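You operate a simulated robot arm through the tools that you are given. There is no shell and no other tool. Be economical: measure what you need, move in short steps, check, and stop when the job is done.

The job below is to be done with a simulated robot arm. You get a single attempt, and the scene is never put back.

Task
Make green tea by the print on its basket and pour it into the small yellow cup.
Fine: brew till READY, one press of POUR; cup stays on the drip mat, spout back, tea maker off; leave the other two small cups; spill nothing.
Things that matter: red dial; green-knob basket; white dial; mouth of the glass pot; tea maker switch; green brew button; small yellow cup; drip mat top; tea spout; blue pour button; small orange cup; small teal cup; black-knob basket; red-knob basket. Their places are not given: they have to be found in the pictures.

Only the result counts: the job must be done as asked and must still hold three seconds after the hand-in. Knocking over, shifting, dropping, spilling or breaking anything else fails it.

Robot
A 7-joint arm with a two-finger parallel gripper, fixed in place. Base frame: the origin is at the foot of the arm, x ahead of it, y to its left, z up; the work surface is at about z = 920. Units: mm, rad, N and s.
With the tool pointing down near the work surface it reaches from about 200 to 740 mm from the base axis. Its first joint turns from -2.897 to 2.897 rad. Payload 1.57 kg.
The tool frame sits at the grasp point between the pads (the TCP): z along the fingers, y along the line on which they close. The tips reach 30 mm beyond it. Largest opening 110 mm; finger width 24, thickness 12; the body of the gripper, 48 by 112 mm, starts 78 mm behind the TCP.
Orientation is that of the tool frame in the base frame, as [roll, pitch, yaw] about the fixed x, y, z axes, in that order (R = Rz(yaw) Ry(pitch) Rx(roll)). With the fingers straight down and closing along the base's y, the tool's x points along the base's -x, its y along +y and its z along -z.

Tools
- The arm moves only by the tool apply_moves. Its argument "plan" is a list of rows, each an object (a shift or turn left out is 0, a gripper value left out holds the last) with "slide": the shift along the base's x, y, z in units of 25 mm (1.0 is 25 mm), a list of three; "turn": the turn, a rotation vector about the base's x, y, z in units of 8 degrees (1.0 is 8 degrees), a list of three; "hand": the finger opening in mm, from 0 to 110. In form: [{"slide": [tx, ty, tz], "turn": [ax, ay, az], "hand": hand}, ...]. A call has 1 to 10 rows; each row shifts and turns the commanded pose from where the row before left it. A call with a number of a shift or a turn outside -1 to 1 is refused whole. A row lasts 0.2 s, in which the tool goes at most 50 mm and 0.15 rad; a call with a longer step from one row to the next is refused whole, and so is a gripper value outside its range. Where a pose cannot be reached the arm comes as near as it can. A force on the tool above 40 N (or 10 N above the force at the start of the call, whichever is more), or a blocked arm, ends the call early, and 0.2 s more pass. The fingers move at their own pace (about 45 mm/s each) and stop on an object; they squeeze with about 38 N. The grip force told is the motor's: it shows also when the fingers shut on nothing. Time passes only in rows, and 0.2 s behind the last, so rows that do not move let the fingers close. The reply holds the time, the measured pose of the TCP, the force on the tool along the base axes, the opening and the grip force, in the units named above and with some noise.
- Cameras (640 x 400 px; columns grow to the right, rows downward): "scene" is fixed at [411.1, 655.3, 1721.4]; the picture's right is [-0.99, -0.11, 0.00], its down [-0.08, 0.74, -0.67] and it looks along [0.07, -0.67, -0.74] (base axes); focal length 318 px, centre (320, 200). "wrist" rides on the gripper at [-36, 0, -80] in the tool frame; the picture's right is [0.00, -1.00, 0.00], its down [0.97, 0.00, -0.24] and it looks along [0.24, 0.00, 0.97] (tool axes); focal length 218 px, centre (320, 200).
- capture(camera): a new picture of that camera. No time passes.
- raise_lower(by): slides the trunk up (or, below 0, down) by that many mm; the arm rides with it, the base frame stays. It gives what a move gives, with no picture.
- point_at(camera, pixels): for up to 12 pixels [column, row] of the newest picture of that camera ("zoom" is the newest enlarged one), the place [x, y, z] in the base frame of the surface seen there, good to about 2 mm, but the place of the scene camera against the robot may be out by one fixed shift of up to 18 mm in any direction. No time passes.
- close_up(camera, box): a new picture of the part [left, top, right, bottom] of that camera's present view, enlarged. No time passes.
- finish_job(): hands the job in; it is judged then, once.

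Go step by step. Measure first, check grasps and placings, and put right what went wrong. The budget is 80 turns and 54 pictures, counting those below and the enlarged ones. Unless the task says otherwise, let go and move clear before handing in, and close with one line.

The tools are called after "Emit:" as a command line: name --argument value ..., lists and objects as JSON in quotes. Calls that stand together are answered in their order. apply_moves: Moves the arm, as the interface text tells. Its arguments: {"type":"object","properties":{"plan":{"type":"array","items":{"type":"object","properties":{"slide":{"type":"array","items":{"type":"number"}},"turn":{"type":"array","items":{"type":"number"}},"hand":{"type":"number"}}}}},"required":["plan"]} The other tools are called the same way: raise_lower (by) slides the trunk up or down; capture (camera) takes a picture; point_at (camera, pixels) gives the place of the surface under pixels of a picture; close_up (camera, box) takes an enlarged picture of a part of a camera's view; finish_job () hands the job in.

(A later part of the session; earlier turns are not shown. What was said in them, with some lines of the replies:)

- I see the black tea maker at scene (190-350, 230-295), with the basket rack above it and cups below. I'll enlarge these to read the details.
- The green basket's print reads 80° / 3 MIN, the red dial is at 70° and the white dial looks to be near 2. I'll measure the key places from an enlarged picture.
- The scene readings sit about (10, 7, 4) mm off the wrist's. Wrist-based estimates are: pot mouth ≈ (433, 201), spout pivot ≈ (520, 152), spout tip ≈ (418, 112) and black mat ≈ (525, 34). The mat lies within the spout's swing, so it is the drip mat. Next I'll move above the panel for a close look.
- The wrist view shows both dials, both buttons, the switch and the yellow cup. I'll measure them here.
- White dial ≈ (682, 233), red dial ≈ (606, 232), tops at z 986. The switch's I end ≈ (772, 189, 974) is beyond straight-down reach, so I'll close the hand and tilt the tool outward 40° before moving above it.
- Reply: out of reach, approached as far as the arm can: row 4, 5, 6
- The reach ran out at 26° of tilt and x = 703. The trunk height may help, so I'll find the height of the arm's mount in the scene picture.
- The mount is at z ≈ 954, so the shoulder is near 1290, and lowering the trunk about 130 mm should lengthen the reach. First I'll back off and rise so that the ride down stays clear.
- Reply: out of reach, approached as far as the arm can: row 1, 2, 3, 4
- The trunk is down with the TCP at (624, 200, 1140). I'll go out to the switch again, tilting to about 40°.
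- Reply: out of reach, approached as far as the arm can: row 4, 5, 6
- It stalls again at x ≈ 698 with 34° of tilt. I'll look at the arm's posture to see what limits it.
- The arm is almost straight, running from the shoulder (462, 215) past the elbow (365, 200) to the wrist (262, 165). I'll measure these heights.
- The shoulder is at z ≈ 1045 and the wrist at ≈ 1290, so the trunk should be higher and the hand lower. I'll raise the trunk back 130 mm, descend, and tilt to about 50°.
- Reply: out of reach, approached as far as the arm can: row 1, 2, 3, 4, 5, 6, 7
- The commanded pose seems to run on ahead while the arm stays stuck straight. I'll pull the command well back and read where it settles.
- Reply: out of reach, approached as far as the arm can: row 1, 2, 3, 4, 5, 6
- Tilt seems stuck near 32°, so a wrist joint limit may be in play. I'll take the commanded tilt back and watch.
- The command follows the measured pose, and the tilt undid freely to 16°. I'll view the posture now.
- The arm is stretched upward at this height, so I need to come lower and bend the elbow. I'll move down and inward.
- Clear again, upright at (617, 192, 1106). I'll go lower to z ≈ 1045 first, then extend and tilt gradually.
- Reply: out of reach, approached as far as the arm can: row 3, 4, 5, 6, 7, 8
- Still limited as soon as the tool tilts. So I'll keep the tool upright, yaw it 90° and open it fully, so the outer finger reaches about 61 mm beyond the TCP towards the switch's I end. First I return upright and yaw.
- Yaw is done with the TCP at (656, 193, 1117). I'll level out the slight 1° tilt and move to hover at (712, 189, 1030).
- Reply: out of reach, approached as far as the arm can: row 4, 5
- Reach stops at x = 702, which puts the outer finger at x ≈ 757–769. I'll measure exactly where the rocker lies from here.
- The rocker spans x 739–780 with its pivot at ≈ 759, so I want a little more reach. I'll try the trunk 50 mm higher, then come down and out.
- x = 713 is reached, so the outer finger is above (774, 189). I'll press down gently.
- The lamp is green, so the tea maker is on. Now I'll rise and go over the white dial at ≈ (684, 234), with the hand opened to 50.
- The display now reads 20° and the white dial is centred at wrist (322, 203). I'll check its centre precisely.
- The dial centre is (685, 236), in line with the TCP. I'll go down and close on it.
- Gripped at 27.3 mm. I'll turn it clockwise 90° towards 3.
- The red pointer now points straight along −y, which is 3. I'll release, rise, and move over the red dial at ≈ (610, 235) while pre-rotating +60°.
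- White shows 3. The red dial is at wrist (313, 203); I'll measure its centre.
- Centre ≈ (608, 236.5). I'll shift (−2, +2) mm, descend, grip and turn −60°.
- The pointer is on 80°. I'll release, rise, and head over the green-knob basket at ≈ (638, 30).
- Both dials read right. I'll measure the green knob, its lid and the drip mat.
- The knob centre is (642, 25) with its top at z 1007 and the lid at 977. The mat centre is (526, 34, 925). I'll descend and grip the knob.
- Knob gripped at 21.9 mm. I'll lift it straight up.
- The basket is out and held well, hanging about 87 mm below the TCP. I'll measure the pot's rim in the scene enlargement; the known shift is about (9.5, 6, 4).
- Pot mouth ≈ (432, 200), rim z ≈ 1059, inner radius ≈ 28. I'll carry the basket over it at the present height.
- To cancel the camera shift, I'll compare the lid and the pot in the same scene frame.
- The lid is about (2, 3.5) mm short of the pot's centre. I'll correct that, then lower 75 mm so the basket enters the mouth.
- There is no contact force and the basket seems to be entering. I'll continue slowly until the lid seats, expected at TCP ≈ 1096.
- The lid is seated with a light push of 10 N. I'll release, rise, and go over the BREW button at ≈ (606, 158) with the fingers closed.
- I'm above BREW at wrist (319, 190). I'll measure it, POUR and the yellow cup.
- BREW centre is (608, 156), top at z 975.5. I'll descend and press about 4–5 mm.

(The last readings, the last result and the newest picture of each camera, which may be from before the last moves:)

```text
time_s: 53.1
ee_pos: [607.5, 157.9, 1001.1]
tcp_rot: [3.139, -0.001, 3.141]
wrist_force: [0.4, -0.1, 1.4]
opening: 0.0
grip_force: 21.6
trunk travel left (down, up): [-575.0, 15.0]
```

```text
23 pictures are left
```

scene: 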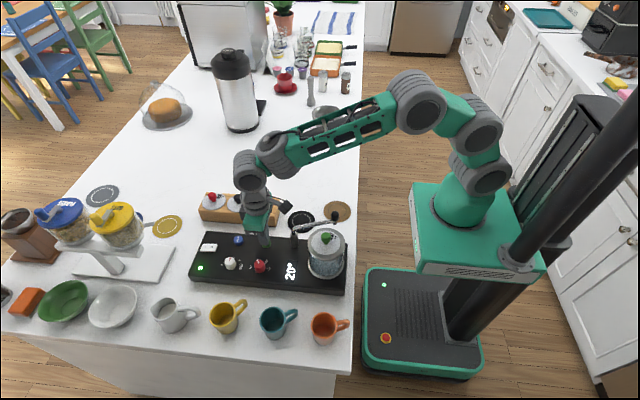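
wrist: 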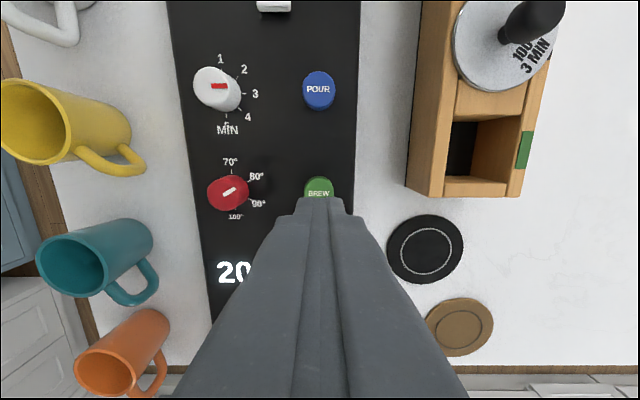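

The display still shows 20° and the force is only 1.4 N. I'll press a little deeper.

Emit:
apply_moves --plan '[{"slide": [0, 0, -0.08]}, {"slide": [0, 0, -0.08]}, {"slide": [0, 0, -0.08]}]'

Emit:
close_up --camera "scene" --box '[230, 210, 360, 300]'

```text
time_s: 53.9
ee_pos: [607.1, 158.3, 995.2]
tcp_rot: [3.14, 0.001, 3.139]
wrist_force: [1.0, -0.6, 2.9]
opening: 0.0
grip_force: 20.5
trunk travel left (down, up): [-575.0, 15.0]
```

```text
4.44 times, centred on (295, 255) of scene
```

zoom: 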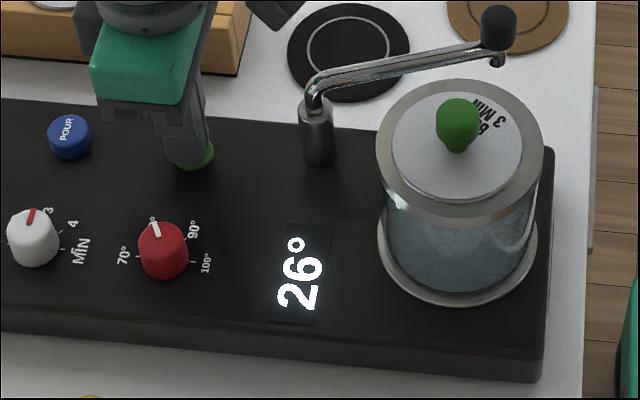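

The display reads 26°, so brewing has begun. I'll rise, raise the trunk 15 mm more for reach, and go towards the yellow cup while yawing 90°.

Emit:
apply_moves --plan '[{"slide": [0, 0, 1]}, {"slide": [0, 0, 1], "turn": [0, 0, 1]}, {"slide": [0, 0.5, 1], "turn": [0, 0, 1], "hand": 60}, {"slide": [0, 0.9, 1], "turn": [0, 0, 1]}, {"slide": [0, 0.9, 0], "turn": [0, 0, 1]}, {"slide": [0, 0.9, 0], "turn": [0, 0, 1]}, {"slide": [0, 0.9, 0], "turn": [0, 0, 1]}, {"slide": [0, 0.9, 0], "turn": [0, 0, 1]}, {"slide": [0, 0.9, 0], "turn": [0, 0, 1]}, {"slide": [0, 0.9, 0], "turn": [0, 0, 1]}]'

Emit:
apply_moves --plan '[{"turn": [0, 0, 1]}, {"turn": [0, 0, 1]}, {"turn": [0, 0, 0.25]}]'

Emit:
raise_lower --by 15

Emit:
capture --camera "wrist"

```text
time_s: 56.1
ee_pos: [607.6, 327.7, 1093.8]
tcp_rot: [3.139, 0.001, -1.883]
wrist_force: [-0.2, 0.7, -0.5]
opening: 60.0
grip_force: 0.0
trunk travel left (down, up): [-575.0, 15.0]
```

```text
time_s: 56.9
ee_pos: [607.2, 328.8, 1094.2]
tcp_rot: [3.139, -0.001, -1.571]
wrist_force: [-0.6, 0.4, -0.7]
opening: 60.1
grip_force: 0.1
trunk travel left (down, up): [-575.0, 15.0]
```

```text
time_s: 57.5
ee_pos: [607.2, 329.5, 1109.6]
tcp_rot: [3.14, -0.002, -1.574]
wrist_force: [-0.4, 0.2, -0.4]
opening: 59.9
grip_force: 0.1
trunk travel left (down, up): [-590.0, 0.0]
```

```text
21 pictures are left
```

wrist: 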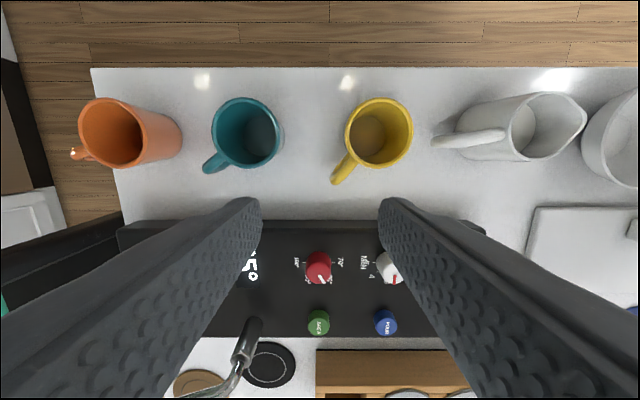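

The yellow cup's rim is at wrist (346–413, 98–167), with its handle at (340, 172). I'll measure it.

Emit:
point_at --camera "wrist" --pixels '[[348, 128], [411, 128], [380, 100], [376, 166], [337, 181], [350, 158], [352, 105], [406, 110], [380, 130], [347, 140], [344, 168], [284, 140]]'

Emit:
close_up --camera "wrist" --box '[310, 70, 440, 200]'

```text
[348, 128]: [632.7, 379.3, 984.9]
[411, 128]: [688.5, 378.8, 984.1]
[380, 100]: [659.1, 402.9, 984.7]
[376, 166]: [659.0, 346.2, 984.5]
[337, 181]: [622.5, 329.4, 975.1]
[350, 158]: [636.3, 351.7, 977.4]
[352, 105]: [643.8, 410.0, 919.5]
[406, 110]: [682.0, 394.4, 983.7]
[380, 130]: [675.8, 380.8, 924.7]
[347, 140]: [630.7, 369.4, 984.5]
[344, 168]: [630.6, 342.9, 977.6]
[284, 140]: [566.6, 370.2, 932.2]
```

```text
3.08 times, centred on (375, 135) of wrist
```

zoom: 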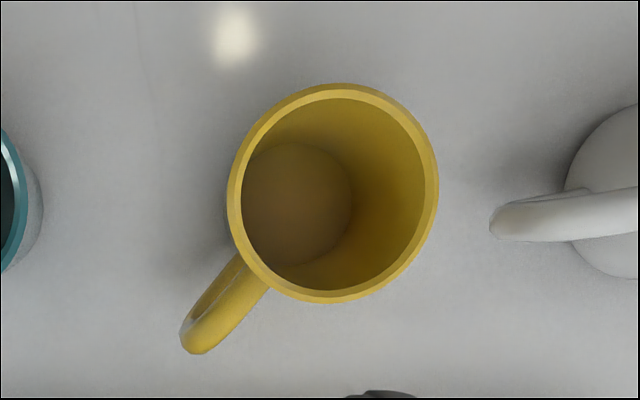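

Rim centre is (660.5, 374), outer radius 29, top z 984.5, with the handle toward (−38, −45). I'll straddle the near wall at x ≈ 634, y = 374 with an opening of 40, hovering first.

Emit:
apply_moves --plan '[{"slide": [0, 0.2, -1], "hand": 40}, {"slide": [0.1, 0.4, -1]}, {"slide": [0.4, 0.4, -0.8]}, {"slide": [0.4, 0.4, -0.4]}, {"slide": [0.2, 0.38, 0]}, {}]'

Emit:
capture --camera "wrist"

```text
time_s: 58.9
ee_pos: [633.7, 370.8, 1028.5]
tcp_rot: [-3.141, 0.001, -1.573]
wrist_force: [0.8, -0.3, -0.3]
opening: 39.7
grip_force: 0.1
trunk travel left (down, up): [-590.0, 0.0]
```

```text
19 pictures are left
```

wrist: 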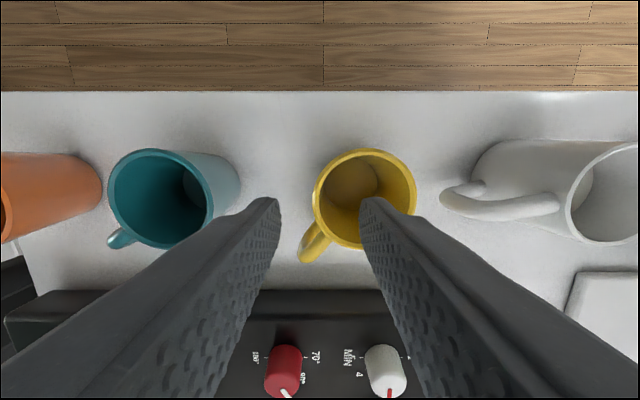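

Reached, with the wall between the fingers and the handle clear of them. I'll descend to z ≈ 990 and close.

Emit:
apply_moves --plan '[{"slide": [0.02, 0.08, -0.8]}, {"slide": [0, 0, -0.75]}, {}, {"hand": 0}, {}, {}, {}]'

Emit:
capture --camera "wrist"

```text
time_s: 60.5
ee_pos: [635.4, 374.3, 992.0]
tcp_rot: [3.141, 0.001, -1.573]
wrist_force: [3.5, 0.1, 5.6]
opening: 7.0
grip_force: 25.9
trunk travel left (down, up): [-590.0, 0.0]
```

```text
18 pictures are left
```

wrist: 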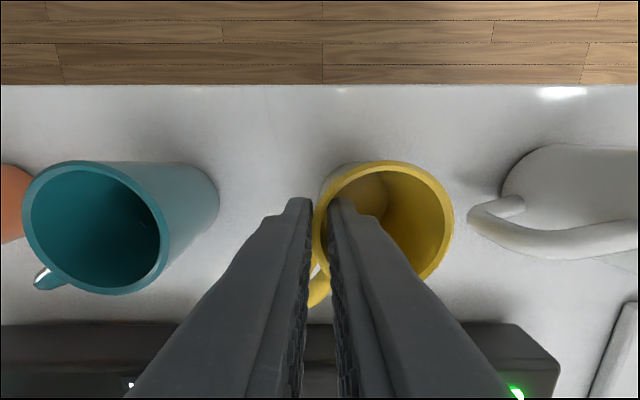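

The wall is gripped at 7 mm. I'll lift 30 mm and then draw in while rising.

Emit:
apply_moves --plan '[{"slide": [0, 0, 0.4]}, {"slide": [0, 0, 0.6]}, {"slide": [-0.1, 0, 0.6]}, {"slide": [-0.3, -0.3, 0.6]}, {"slide": [-0.5, -0.5, 0.7]}, {"slide": [-0.5, -0.5, 0.7]}]'

Emit:
capture --camera "scene"

```text
time_s: 61.9
ee_pos: [599.2, 341.2, 1081.8]
tcp_rot: [3.14, 0.001, -1.573]
wrist_force: [0.6, 0.2, -1.9]
opening: 6.1
grip_force: 26.0
trunk travel left (down, up): [-590.0, 0.0]
```

```text
17 pictures are left
```

scene: 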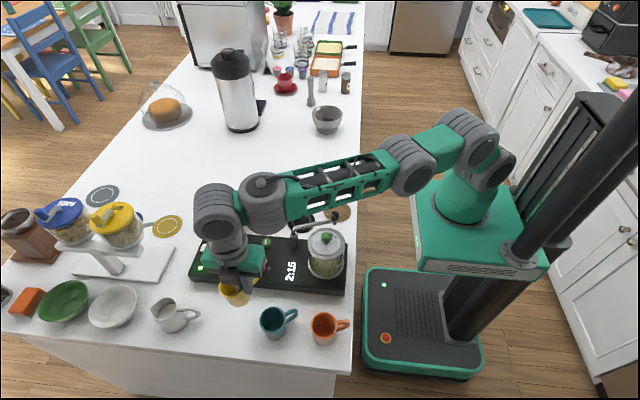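

The timer shows 2:15 and the cup is in hand. I'll check the cup's attitude up close.

Emit:
close_up --camera "scene" --box '[190, 220, 350, 320]'

```text
4.00 times, centred on (270, 270) of scene
```

zoom: 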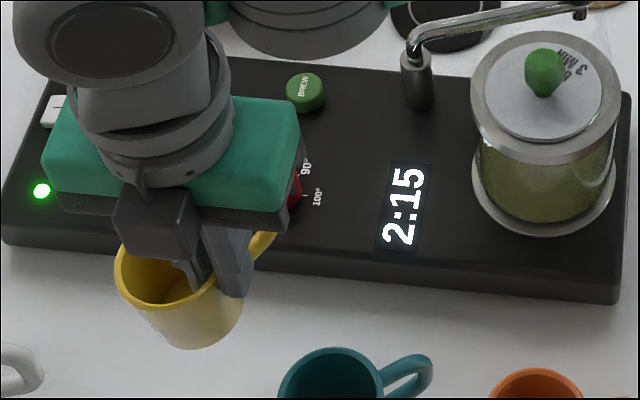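

The cup hangs upright. I'll rise and carry it along x ≈ 600 towards y ≈ 40, clear of the spout.

Emit:
apply_moves --plan '[{"slide": [0, -0.3, 0.8]}, {"slide": [0, -0.8, 0.8]}, {"slide": [0, -1, 0.4]}, {"slide": [0, -1, 0]}, {"slide": [0, -1, 0]}, {"slide": [0, -1, 0]}, {"slide": [0, -1, 0]}, {"slide": [0, -1, 0]}, {"slide": [0, -1, 0]}, {"slide": [0, -1, 0]}]'

Emit:
apply_moves --plan '[{"slide": [0, -1, 0]}, {"slide": [0, -1, 0]}, {"slide": [-0.4, -1, 0]}, {"slide": [-0.8, -0.2, 0]}, {"slide": [-0.9, 0, 0]}, {"slide": [-0.9, 0, 0]}, {"slide": [-0.9, 0, 0]}, {}]'

Emit:
capture --camera "wrist"

```text
time_s: 64.1
ee_pos: [598.5, 113.4, 1132.5]
tcp_rot: [3.139, 0.0, -1.573]
wrist_force: [-0.5, -0.3, -2.4]
opening: 5.9
grip_force: 25.9
trunk travel left (down, up): [-590.0, 0.0]
```

```text
time_s: 65.9
ee_pos: [503.8, 35.7, 1129.3]
tcp_rot: [3.139, 0.0, -1.571]
wrist_force: [0.5, -0.3, -0.9]
opening: 5.9
grip_force: 26.3
trunk travel left (down, up): [-590.0, 0.0]
```

```text
15 pictures are left
```

wrist: 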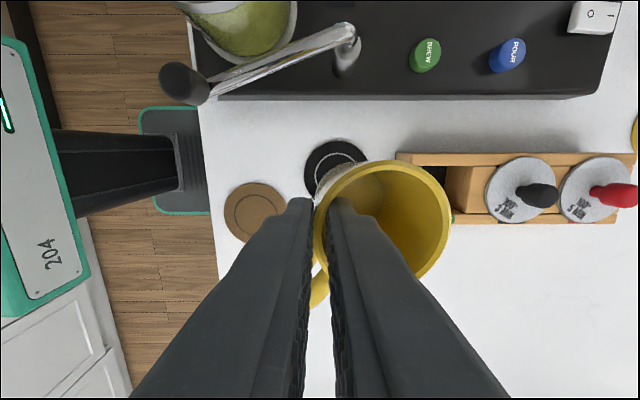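

The cup hovers near the mat. I'll measure its rim centre and the mat before lowering.

Emit:
point_at --camera "wrist" --pixels '[[448, 222], [385, 163], [320, 200], [418, 277], [330, 142], [306, 172], [360, 155], [440, 190]]'

```text
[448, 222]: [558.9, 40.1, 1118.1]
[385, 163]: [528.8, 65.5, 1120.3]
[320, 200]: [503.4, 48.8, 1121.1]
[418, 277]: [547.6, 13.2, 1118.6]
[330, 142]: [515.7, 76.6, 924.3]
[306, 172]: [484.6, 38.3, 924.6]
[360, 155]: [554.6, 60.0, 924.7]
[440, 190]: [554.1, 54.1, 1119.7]
```

Rim centre is ≈ (530, 36.5) and mat centre ≈ (526.5, 36). I'll shift −3.5 mm in x and lower to just above contact, then ease down.

Emit:
apply_moves --plan '[{"slide": [-0.14, 0, -0.8]}, {"slide": [0, 0, -1]}, {"slide": [0, 0, -1]}, {"slide": [0, 0, -1]}, {"slide": [0, 0, -0.8]}, {"slide": [0, 0, -0.3]}, {"slide": [0, 0, -0.12]}, {"slide": [0, 0, -0.12]}]'

```text
time_s: 67.7
ee_pos: [500.5, 34.9, 1001.7]
tcp_rot: [-3.14, 0.0, -1.572]
wrist_force: [1.1, 0.6, -2.4]
opening: 5.9
grip_force: 26.2
trunk travel left (down, up): [-590.0, 0.0]
```

Still free, with the cup's weight at −2.4 N. I'll ease down a few more millimetres.

Emit:
apply_moves --plan '[{"slide": [0, 0, -0.08]}, {"slide": [0, 0, -0.06]}]'

Emit:
close_up --camera "scene" --box '[250, 170, 370, 290]'

```text
time_s: 68.3
ee_pos: [499.3, 33.0, 999.1]
tcp_rot: [3.142, 0.0, -1.574]
wrist_force: [0.4, -0.2, 1.6]
opening: 5.8
grip_force: 25.2
trunk travel left (down, up): [-590.0, 0.0]
```

```text
3.33 times, centred on (310, 230) of scene
```

zoom: 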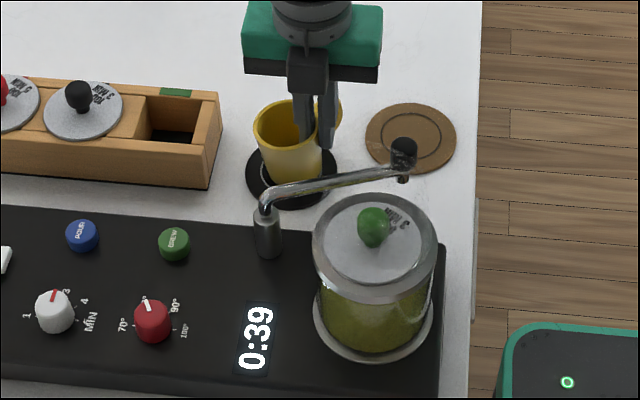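

Contact made at +1.6 N and the timer is at 0:39. I'll release gently, rise, and move towards the spout's black knob at ≈ (418, 112), yawing back by about 69°.

Emit:
apply_moves --plan '[{"hand": 26}, {}, {}, {"slide": [0, 0, 0.6]}, {"slide": [0, 0, 1]}, {"slide": [0, 0, 1], "turn": [0, 0, -1]}, {"slide": [0, 0, 1], "turn": [0, 0, -1]}, {"slide": [0, 0, 1], "turn": [0, 0, -1]}, {"slide": [-0.6, 0.6, 1], "turn": [0, 0, -1]}, {"slide": [-0.7, 0.7, 0], "turn": [0, 0, -1]}]'

Emit:
apply_moves --plan '[{"slide": [-0.7, 0.7, 0], "turn": [0, 0, -1], "hand": 50}, {"slide": [-0.6, 0.6, 0], "turn": [0, 0, -1]}, {"slide": [-0.6, 0.5, 0], "turn": [0, 0, -1]}, {"turn": [0, 0, -0.6]}]'

Emit:
capture --camera "wrist"

```text
time_s: 70.5
ee_pos: [467.3, 69.4, 1138.3]
tcp_rot: [3.14, 0.0, -2.273]
wrist_force: [-0.5, 0.1, -0.1]
opening: 26.2
grip_force: 0.1
trunk travel left (down, up): [-590.0, 0.0]
```

```text
time_s: 71.5
ee_pos: [420.4, 113.5, 1138.7]
tcp_rot: [3.14, 0.003, -2.775]
wrist_force: [0.5, 0.0, -0.1]
opening: 50.2
grip_force: 0.0
trunk travel left (down, up): [-590.0, 0.0]
```

```text
13 pictures are left
```

wrist: 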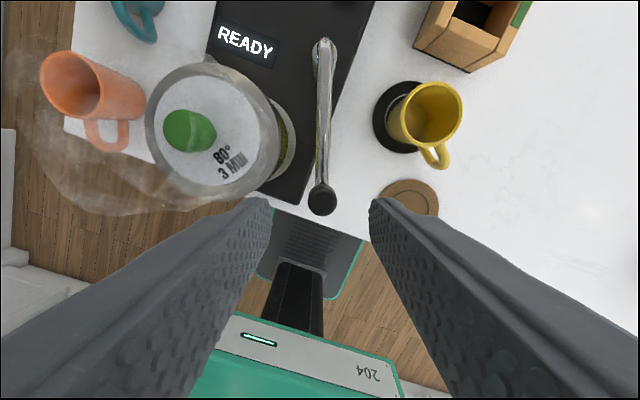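

READY shows at wrist (245, 40), and the cup stands on the mat. I'll measure the spout's knob, its pivot, and the cup.

Emit:
point_at --camera "wrist" --pixels '[[322, 198], [307, 198], [336, 198], [322, 186], [324, 45], [318, 65], [322, 120], [390, 110], [455, 100], [433, 82], [384, 135], [385, 100]]'

Emit:
close_up --camera "wrist" --box '[260, 20, 480, 230]'

```text
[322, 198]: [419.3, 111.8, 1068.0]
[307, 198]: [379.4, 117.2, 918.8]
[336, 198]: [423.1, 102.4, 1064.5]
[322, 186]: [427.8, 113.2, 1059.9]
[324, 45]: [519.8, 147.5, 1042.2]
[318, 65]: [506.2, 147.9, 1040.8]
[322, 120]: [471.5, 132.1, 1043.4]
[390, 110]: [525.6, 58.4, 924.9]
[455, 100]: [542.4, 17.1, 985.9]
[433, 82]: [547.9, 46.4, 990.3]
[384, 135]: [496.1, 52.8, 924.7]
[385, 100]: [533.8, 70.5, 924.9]
```

```text
1.90 times, centred on (370, 125) of wrist
```

zoom: 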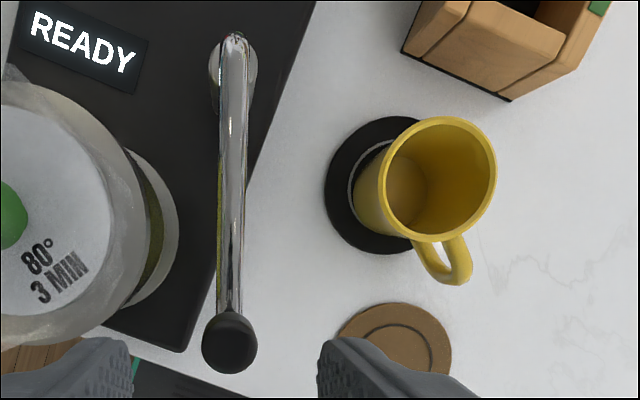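

The knob is at (419, 112) with its top at z 1068; the pivot is ≈ (522, 150), so the arm is 110 mm long. A swing of about +71° brings it above the cup. I'll descend with an opening of 36 and grip the knob.

Emit:
apply_moves --plan '[{"slide": [-0.04, -0.06, 0], "hand": 36}, {}, {"slide": [0, 0, -0.8]}, {"slide": [0, 0, -0.8]}, {"slide": [0, 0, -0.8]}, {"hand": 5}, {}, {}, {}]'

```text
time_s: 73.5
ee_pos: [421.0, 111.3, 1077.5]
tcp_rot: [3.14, -0.002, -2.776]
wrist_force: [6.7, -9.9, -3.1]
opening: 21.1
grip_force: 34.7
trunk travel left (down, up): [-590.0, 0.0]
```

Knob gripped at 21 mm. I'll swing it along the arc.

Emit:
apply_moves --plan '[{"slide": [0.251, -0.556, 0], "turn": [0, 0, 0.99]}, {"slide": [0.325, -0.516, 0], "turn": [0, 0, 0.99]}, {"slide": [0.394, -0.466, 0], "turn": [0, 0, 0.99]}, {"slide": [0.454, -0.407, 0], "turn": [0, 0, 0.99]}, {"slide": [0.506, -0.34, 0], "turn": [0, 0, 0.99]}, {"slide": [0.548, -0.267, 0], "turn": [0, 0, 0.99]}, {"slide": [0.58, -0.188, 0], "turn": [0, 0, 0.99]}, {"slide": [0.601, -0.107, 0], "turn": [0, 0, 0.99]}, {"slide": [0.609, -0.023, 0], "turn": [0, 0, 0.99]}, {}]'

Emit:
close_up --camera "scene" --box '[250, 180, 350, 270]'

```text
time_s: 75.7
ee_pos: [523.8, 38.6, 1076.9]
tcp_rot: [-3.141, 0.001, -1.527]
wrist_force: [0.0, -4.5, 10.3]
opening: 21.0
grip_force: 34.6
trunk travel left (down, up): [-590.0, 0.0]
```

```text
4.44 times, centred on (300, 225) of scene
```

zoom: 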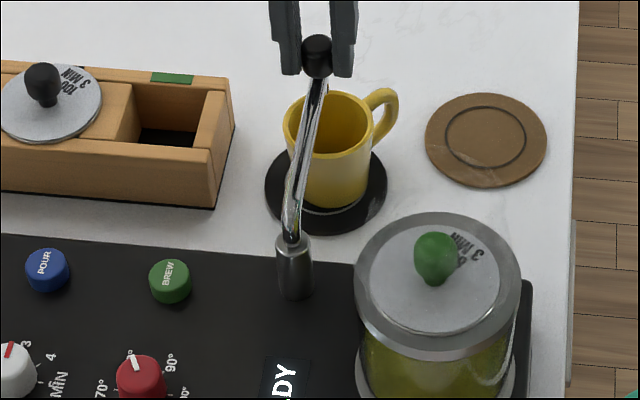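

The spout is over the cup region and the display still reads READY. I'll compare the tip with the cup's rim in the same frame.

Emit:
point_at --camera "zoom" --pixels '[[317, 52], [288, 125], [370, 125], [338, 156], [342, 94], [312, 95], [296, 240], [375, 190], [268, 190]]'

```text
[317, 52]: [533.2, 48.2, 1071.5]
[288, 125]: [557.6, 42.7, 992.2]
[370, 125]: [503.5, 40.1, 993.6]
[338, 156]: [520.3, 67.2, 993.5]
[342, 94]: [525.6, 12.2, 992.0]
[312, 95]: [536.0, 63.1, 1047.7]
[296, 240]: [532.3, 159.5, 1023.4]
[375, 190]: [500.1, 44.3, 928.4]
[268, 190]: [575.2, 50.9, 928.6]
```

The tip is at ≈ (533, 43) and the cup's centre at ≈ (530, 40) in the scene frame, so it is well centred. I'll release, rise, and go over POUR with the fingers closed.

Emit:
apply_moves --plan '[{"hand": 40}, {}, {"slide": [0, 0, 0.6]}, {"slide": [0, 0, 1]}, {"slide": [0, 0, 1], "hand": 0}, {"slide": [0.8, 0.59, 0]}, {"slide": [0.8, 0.59, 0]}, {"slide": [0.8, 0.59, 0]}, {"slide": [0.8, 0.59, 0]}, {"slide": [0.8, 0.59, 0]}]'

Emit:
apply_moves --plan '[{"slide": [0.8, 0.59, 0]}, {"slide": [0.8, 0.59, -0.6]}, {"slide": [0.8, 0.59, -0.8]}, {"slide": [0, 0, -1]}, {"slide": [0, 0, -1]}, {"slide": [0, 0, -1]}]'

Emit:
capture --camera "wrist"

```text
time_s: 77.9
ee_pos: [623.4, 111.9, 1144.9]
tcp_rot: [3.139, 0.0, -1.529]
wrist_force: [-0.6, 0.0, -0.3]
opening: 0.0
grip_force: 21.4
trunk travel left (down, up): [-590.0, 0.0]
```

```text
time_s: 79.3
ee_pos: [686.4, 157.0, 1034.1]
tcp_rot: [-3.14, -0.001, -1.531]
wrist_force: [0.3, -0.4, 0.0]
opening: 0.0
grip_force: 21.7
trunk travel left (down, up): [-590.0, 0.0]
```

```text
10 pictures are left
```

wrist: 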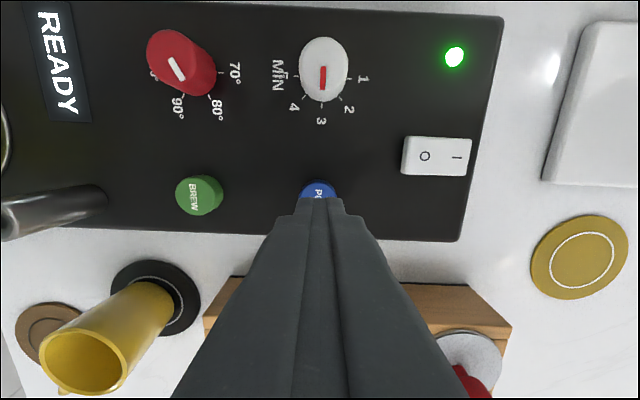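

I'm above POUR, aligned with column 318. One press: down to z ≈ 995, then straight up.

Emit:
apply_moves --plan '[{"slide": [-0.06, 0, -0.9]}, {"slide": [0, 0, -0.3]}, {"slide": [0, 0, -0.2]}, {"slide": [0, 0, -0.18]}, {}, {"slide": [0, 0, 0.6]}, {"slide": [0, 0, 1]}]'

Emit:
capture --camera "scene"

```text
time_s: 80.9
ee_pos: [679.8, 156.5, 1033.3]
tcp_rot: [3.14, -0.001, -1.529]
wrist_force: [0.2, 0.5, 0.4]
opening: 0.2
grip_force: 21.2
trunk travel left (down, up): [-590.0, 0.0]
```

```text
9 pictures are left
```

scene: 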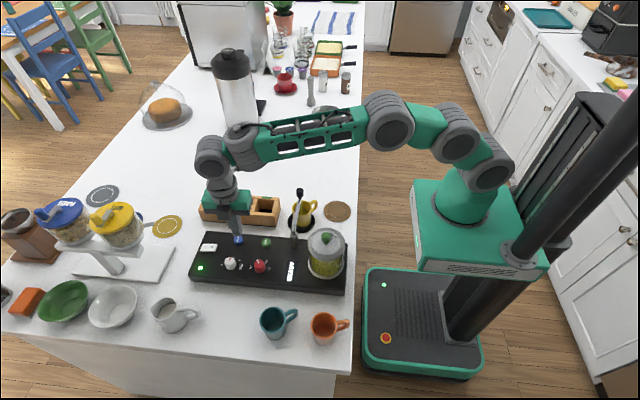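

I'll zoom on the display and the cup to see whether it pours.

Emit:
close_up --camera "scene" --box '[270, 180, 350, 290]'

```text
3.64 times, centred on (310, 235) of scene
```

zoom: 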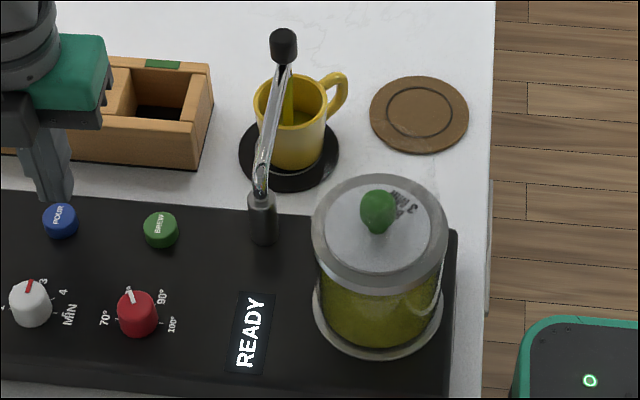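

A green stream is running into the cup. While it pours I'll return above the spout's knob, staying high, and wait.

Emit:
apply_moves --plan '[{"slide": [0, 0, 1]}, {"slide": [0, 0, 1]}, {"slide": [-0.8, -0.6, 1]}, {"slide": [-0.8, -0.6, 1]}, {"slide": [-0.8, -0.6, 0.2]}, {"slide": [-0.8, -0.6, 0], "hand": 40}, {"slide": [-0.8, -0.6, 0]}, {"slide": [-0.8, -0.6, 0]}, {"slide": [-0.8, -0.6, 0]}, {"slide": [-0.7, -0.5, 0]}]'

Emit:
apply_moves --plan '[{}, {}, {}, {}, {}, {}, {}, {}, {}, {}]'

Emit:
capture --camera "wrist"

Emit:
close_up --camera "scene" --box '[270, 180, 350, 290]'

```text
time_s: 83.1
ee_pos: [527.0, 39.6, 1138.1]
tcp_rot: [3.139, 0.0, -1.528]
wrist_force: [-0.6, -0.3, 0.3]
opening: 40.2
grip_force: 0.0
trunk travel left (down, up): [-590.0, 0.0]
```

```text
time_s: 85.3
ee_pos: [528.2, 40.7, 1138.0]
tcp_rot: [3.14, 0.0, -1.53]
wrist_force: [-0.3, 0.1, -0.2]
opening: 40.1
grip_force: 0.0
trunk travel left (down, up): [-590.0, 0.0]
```

```text
7 pictures are left
```

wrist: 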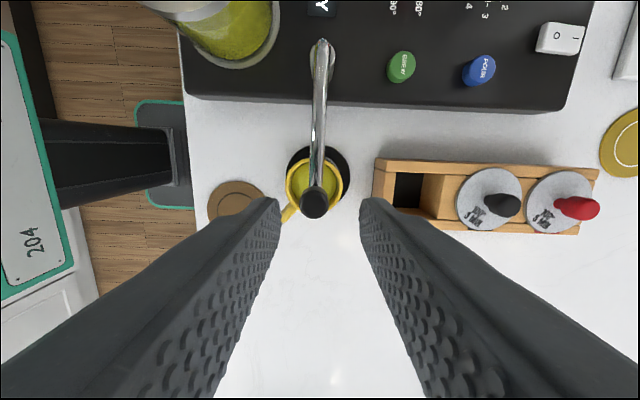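

```text
3.64 times, centred on (310, 235) of scene
```

zoom: 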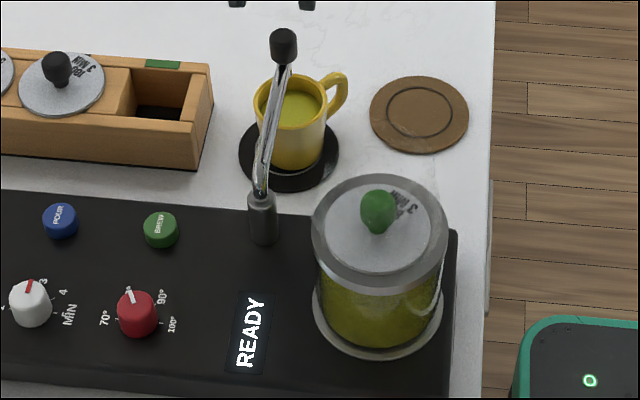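

The stream has stopped and the cup holds the tea. I'll find the knob precisely at wrist (314, 200).

Emit:
point_at --camera "wrist" --pixels '[[314, 203], [304, 203], [324, 203], [314, 192], [320, 60]]'

Emit:
apply_moves --plan '[{}, {}, {}, {}, {}, {}]'

```text
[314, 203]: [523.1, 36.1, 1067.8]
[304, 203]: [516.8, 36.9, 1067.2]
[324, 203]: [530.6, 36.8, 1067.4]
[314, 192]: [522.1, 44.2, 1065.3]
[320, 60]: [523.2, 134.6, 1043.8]
```

```text
time_s: 86.7
ee_pos: [527.6, 41.7, 1138.4]
tcp_rot: [3.14, 0.0, -1.528]
wrist_force: [0.8, -0.4, 0.3]
opening: 40.1
grip_force: 0.1
trunk travel left (down, up): [-590.0, 0.0]
```

Knob centre is (523, 38). I'll shift, descend, grip, then swing back along the reverse arc.

Emit:
apply_moves --plan '[{"slide": [-0.17, -0.13, 0]}, {"slide": [0, 0, -0.82]}, {"slide": [0, 0, -0.82]}, {"slide": [0, 0, -0.8]}, {"hand": 5}, {}, {}, {}]'

Emit:
apply_moves --plan '[{"slide": [-0.609, 0.023, 0], "turn": [0, 0, -0.99]}, {"slide": [-0.601, 0.107, 0], "turn": [0, 0, -0.99]}, {"slide": [-0.58, 0.188, 0], "turn": [0, 0, -0.99]}, {"slide": [-0.548, 0.267, 0], "turn": [0, 0, -0.99]}, {"slide": [-0.506, 0.34, 0], "turn": [0, 0, -0.99]}, {"slide": [-0.454, 0.407, 0], "turn": [0, 0, -0.99]}, {"slide": [-0.394, 0.466, 0], "turn": [0, 0, -0.99]}, {"slide": [-0.325, 0.516, 0], "turn": [0, 0, -0.99]}, {"slide": [-0.251, 0.556, 0], "turn": [0, 0, -0.99]}, {}]'

Emit:
close_up --camera "scene" --box '[270, 180, 350, 290]'

```text
time_s: 88.5
ee_pos: [521.8, 39.0, 1077.6]
tcp_rot: [3.139, 0.002, -1.529]
wrist_force: [-0.6, -0.9, -2.9]
opening: 21.2
grip_force: 34.5
trunk travel left (down, up): [-590.0, 0.0]
```

```text
time_s: 90.7
ee_pos: [419.1, 111.6, 1077.5]
tcp_rot: [3.141, 0.006, -2.775]
wrist_force: [27.0, 3.6, 5.1]
opening: 21.0
grip_force: 34.1
trunk travel left (down, up): [-590.0, 0.0]
```

```text
3.64 times, centred on (310, 235) of scene
```

zoom: 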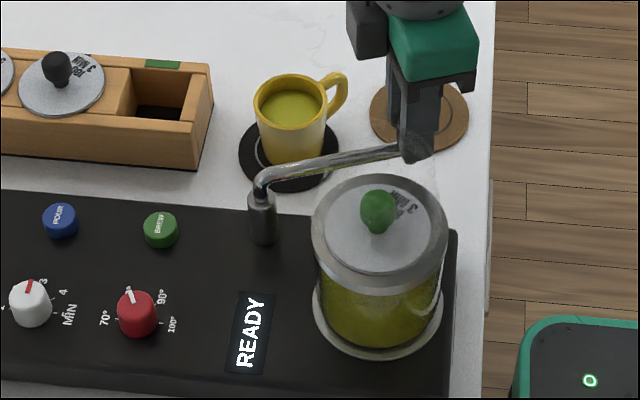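

The spout is back at its first place. I'll ease the small strain, release, rise, and go to the switch with yaw +69° and an opening of 80, so that the outer finger comes over the O end.

Emit:
apply_moves --plan '[{"slide": [0.07, 0, 0]}, {"hand": 38}, {}, {"slide": [0, 0, 0.7]}, {"slide": [0, 0, 1]}, {"slide": [0, 0, 1], "turn": [0, 0, 1]}, {"slide": [1, 0.2, 0.6], "turn": [0, 0, 1], "hand": 80}, {"slide": [1, 0.3, 0], "turn": [0, 0, 1]}, {"slide": [1, 0.3, 0], "turn": [0, 0, 1]}, {"slide": [1, 0.3, 0], "turn": [0, 0, 1]}]'

Emit:
apply_moves --plan '[{"slide": [1, 0.3, 0], "turn": [0, 0, 1]}, {"slide": [1, 0.3, 0], "turn": [0, 0, 1]}, {"slide": [1, 0.3, 0], "turn": [0, 0, 1]}, {"slide": [1, 0.3, 0], "turn": [0, 0, 0.6]}, {"slide": [1, 0.3, -0.6]}, {"slide": [0.6, 0.3, -1]}, {"slide": [0.5, 0, -1]}, {"slide": [0, 0, -1]}, {"slide": [0, 0, -0.6]}, {}]'

Emit:
capture --camera "wrist"

```text
time_s: 92.9
ee_pos: [517.8, 136.4, 1157.5]
tcp_rot: [3.141, 0.0, -2.072]
wrist_force: [-0.4, -1.5, -0.4]
opening: 80.1
grip_force: 0.1
trunk travel left (down, up): [-590.0, 0.0]
```

```text
time_s: 95.1
ee_pos: [670.4, 182.5, 1053.9]
tcp_rot: [3.139, 0.0, -1.573]
wrist_force: [0.2, 0.4, -0.3]
opening: 80.0
grip_force: 0.0
trunk travel left (down, up): [-590.0, 0.0]
```

```text
4 pictures are left
```

wrist: 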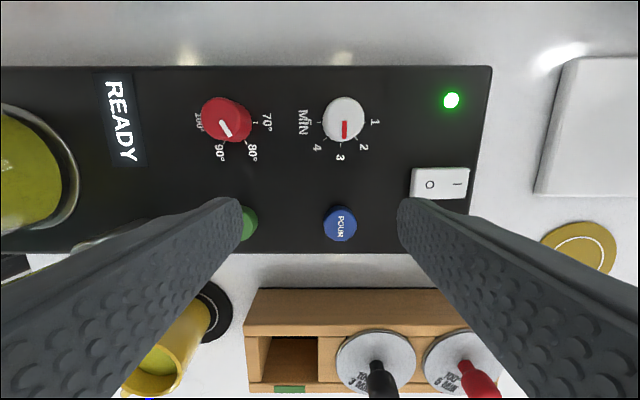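

I'm at (670, 182.5, 1054). I'll shift (+28, +7) so the outer finger is over the O end (≈ 745, 189), press down to z ≈ 1001, then lift.

Emit:
apply_moves --plan '[{"slide": [0.6, 0.15, -0.3]}, {"slide": [0.54, 0.13, -0.5]}, {"slide": [0, 0, -0.6]}, {"slide": [0, 0, -0.4]}, {"slide": [0, 0, -0.15]}, {"slide": [0, 0, -0.12]}]'

Emit:
close_up --camera "wrist" --box '[300, 40, 560, 260]'

```text
time_s: 96.5
ee_pos: [697.8, 188.8, 1001.6]
tcp_rot: [3.139, -0.001, -1.574]
wrist_force: [-0.2, 0.2, -0.4]
opening: 79.4
grip_force: 0.0
trunk travel left (down, up): [-590.0, 0.0]
```

```text
1.82 times, centred on (430, 150) of wrist
```

zoom: 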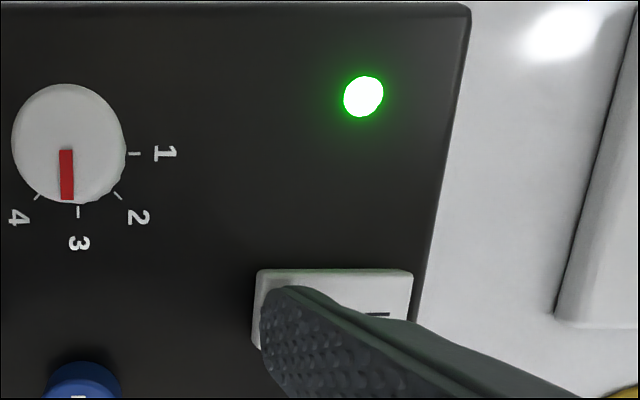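

The finger is above the O end but still touch-free, and the lamp is on. I'll press on down in small steps.

Emit:
apply_moves --plan '[{"slide": [0, 0, -0.08]}, {"slide": [0, 0, -0.08]}, {"slide": [0, 0, -0.08]}]'

```text
time_s: 97.3
ee_pos: [697.7, 187.5, 1000.8]
tcp_rot: [-3.136, 0.002, -1.574]
wrist_force: [-1.2, -4.3, 15.8]
opening: 79.0
grip_force: 0.0
trunk travel left (down, up): [-590.0, 0.0]
```

Contact at 15.8 N. One small further push, then I'll lift and look.

Emit:
apply_moves --plan '[{"slide": [0, 0, -0.1]}, {}, {"slide": [0, 0, 1]}, {"slide": [-0.4, 0, 1]}, {"slide": [-0.6, 0, 1]}, {"slide": [-0.6, 0, 1]}]'

Emit:
capture --camera "scene"

```text
time_s: 98.7
ee_pos: [656.7, 185.7, 1094.9]
tcp_rot: [3.139, 0.0, -1.574]
wrist_force: [0.4, -0.6, -1.0]
opening: 80.5
grip_force: 0.1
trunk travel left (down, up): [-590.0, 0.0]
```

```text
2 pictures are left
```

scene: 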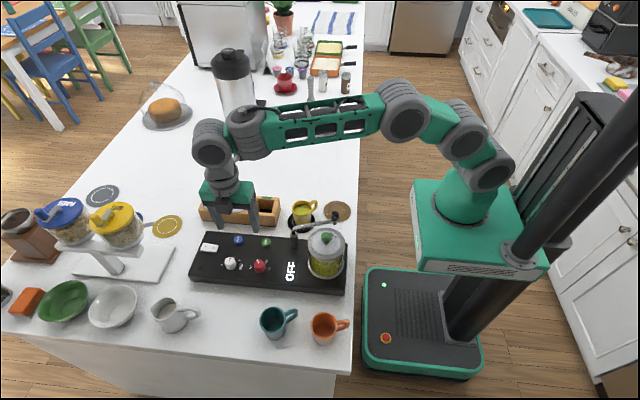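

The display at scene (290, 270) reads OFF and the lamp is dark. The full yellow cup stands on the mat, the spout is back, and the other cups are untouched. The hand is clear, so I'm handing in.

Emit:
finish_job

```text
The job is handed in.
```

The green tea was brewed at 80° for 3 minutes until READY and poured with one press of POUR into the small yellow cup, which is still on the drip mat. The spout is back, the tea maker is off, the other two small cups were not touched, and I saw no spill.
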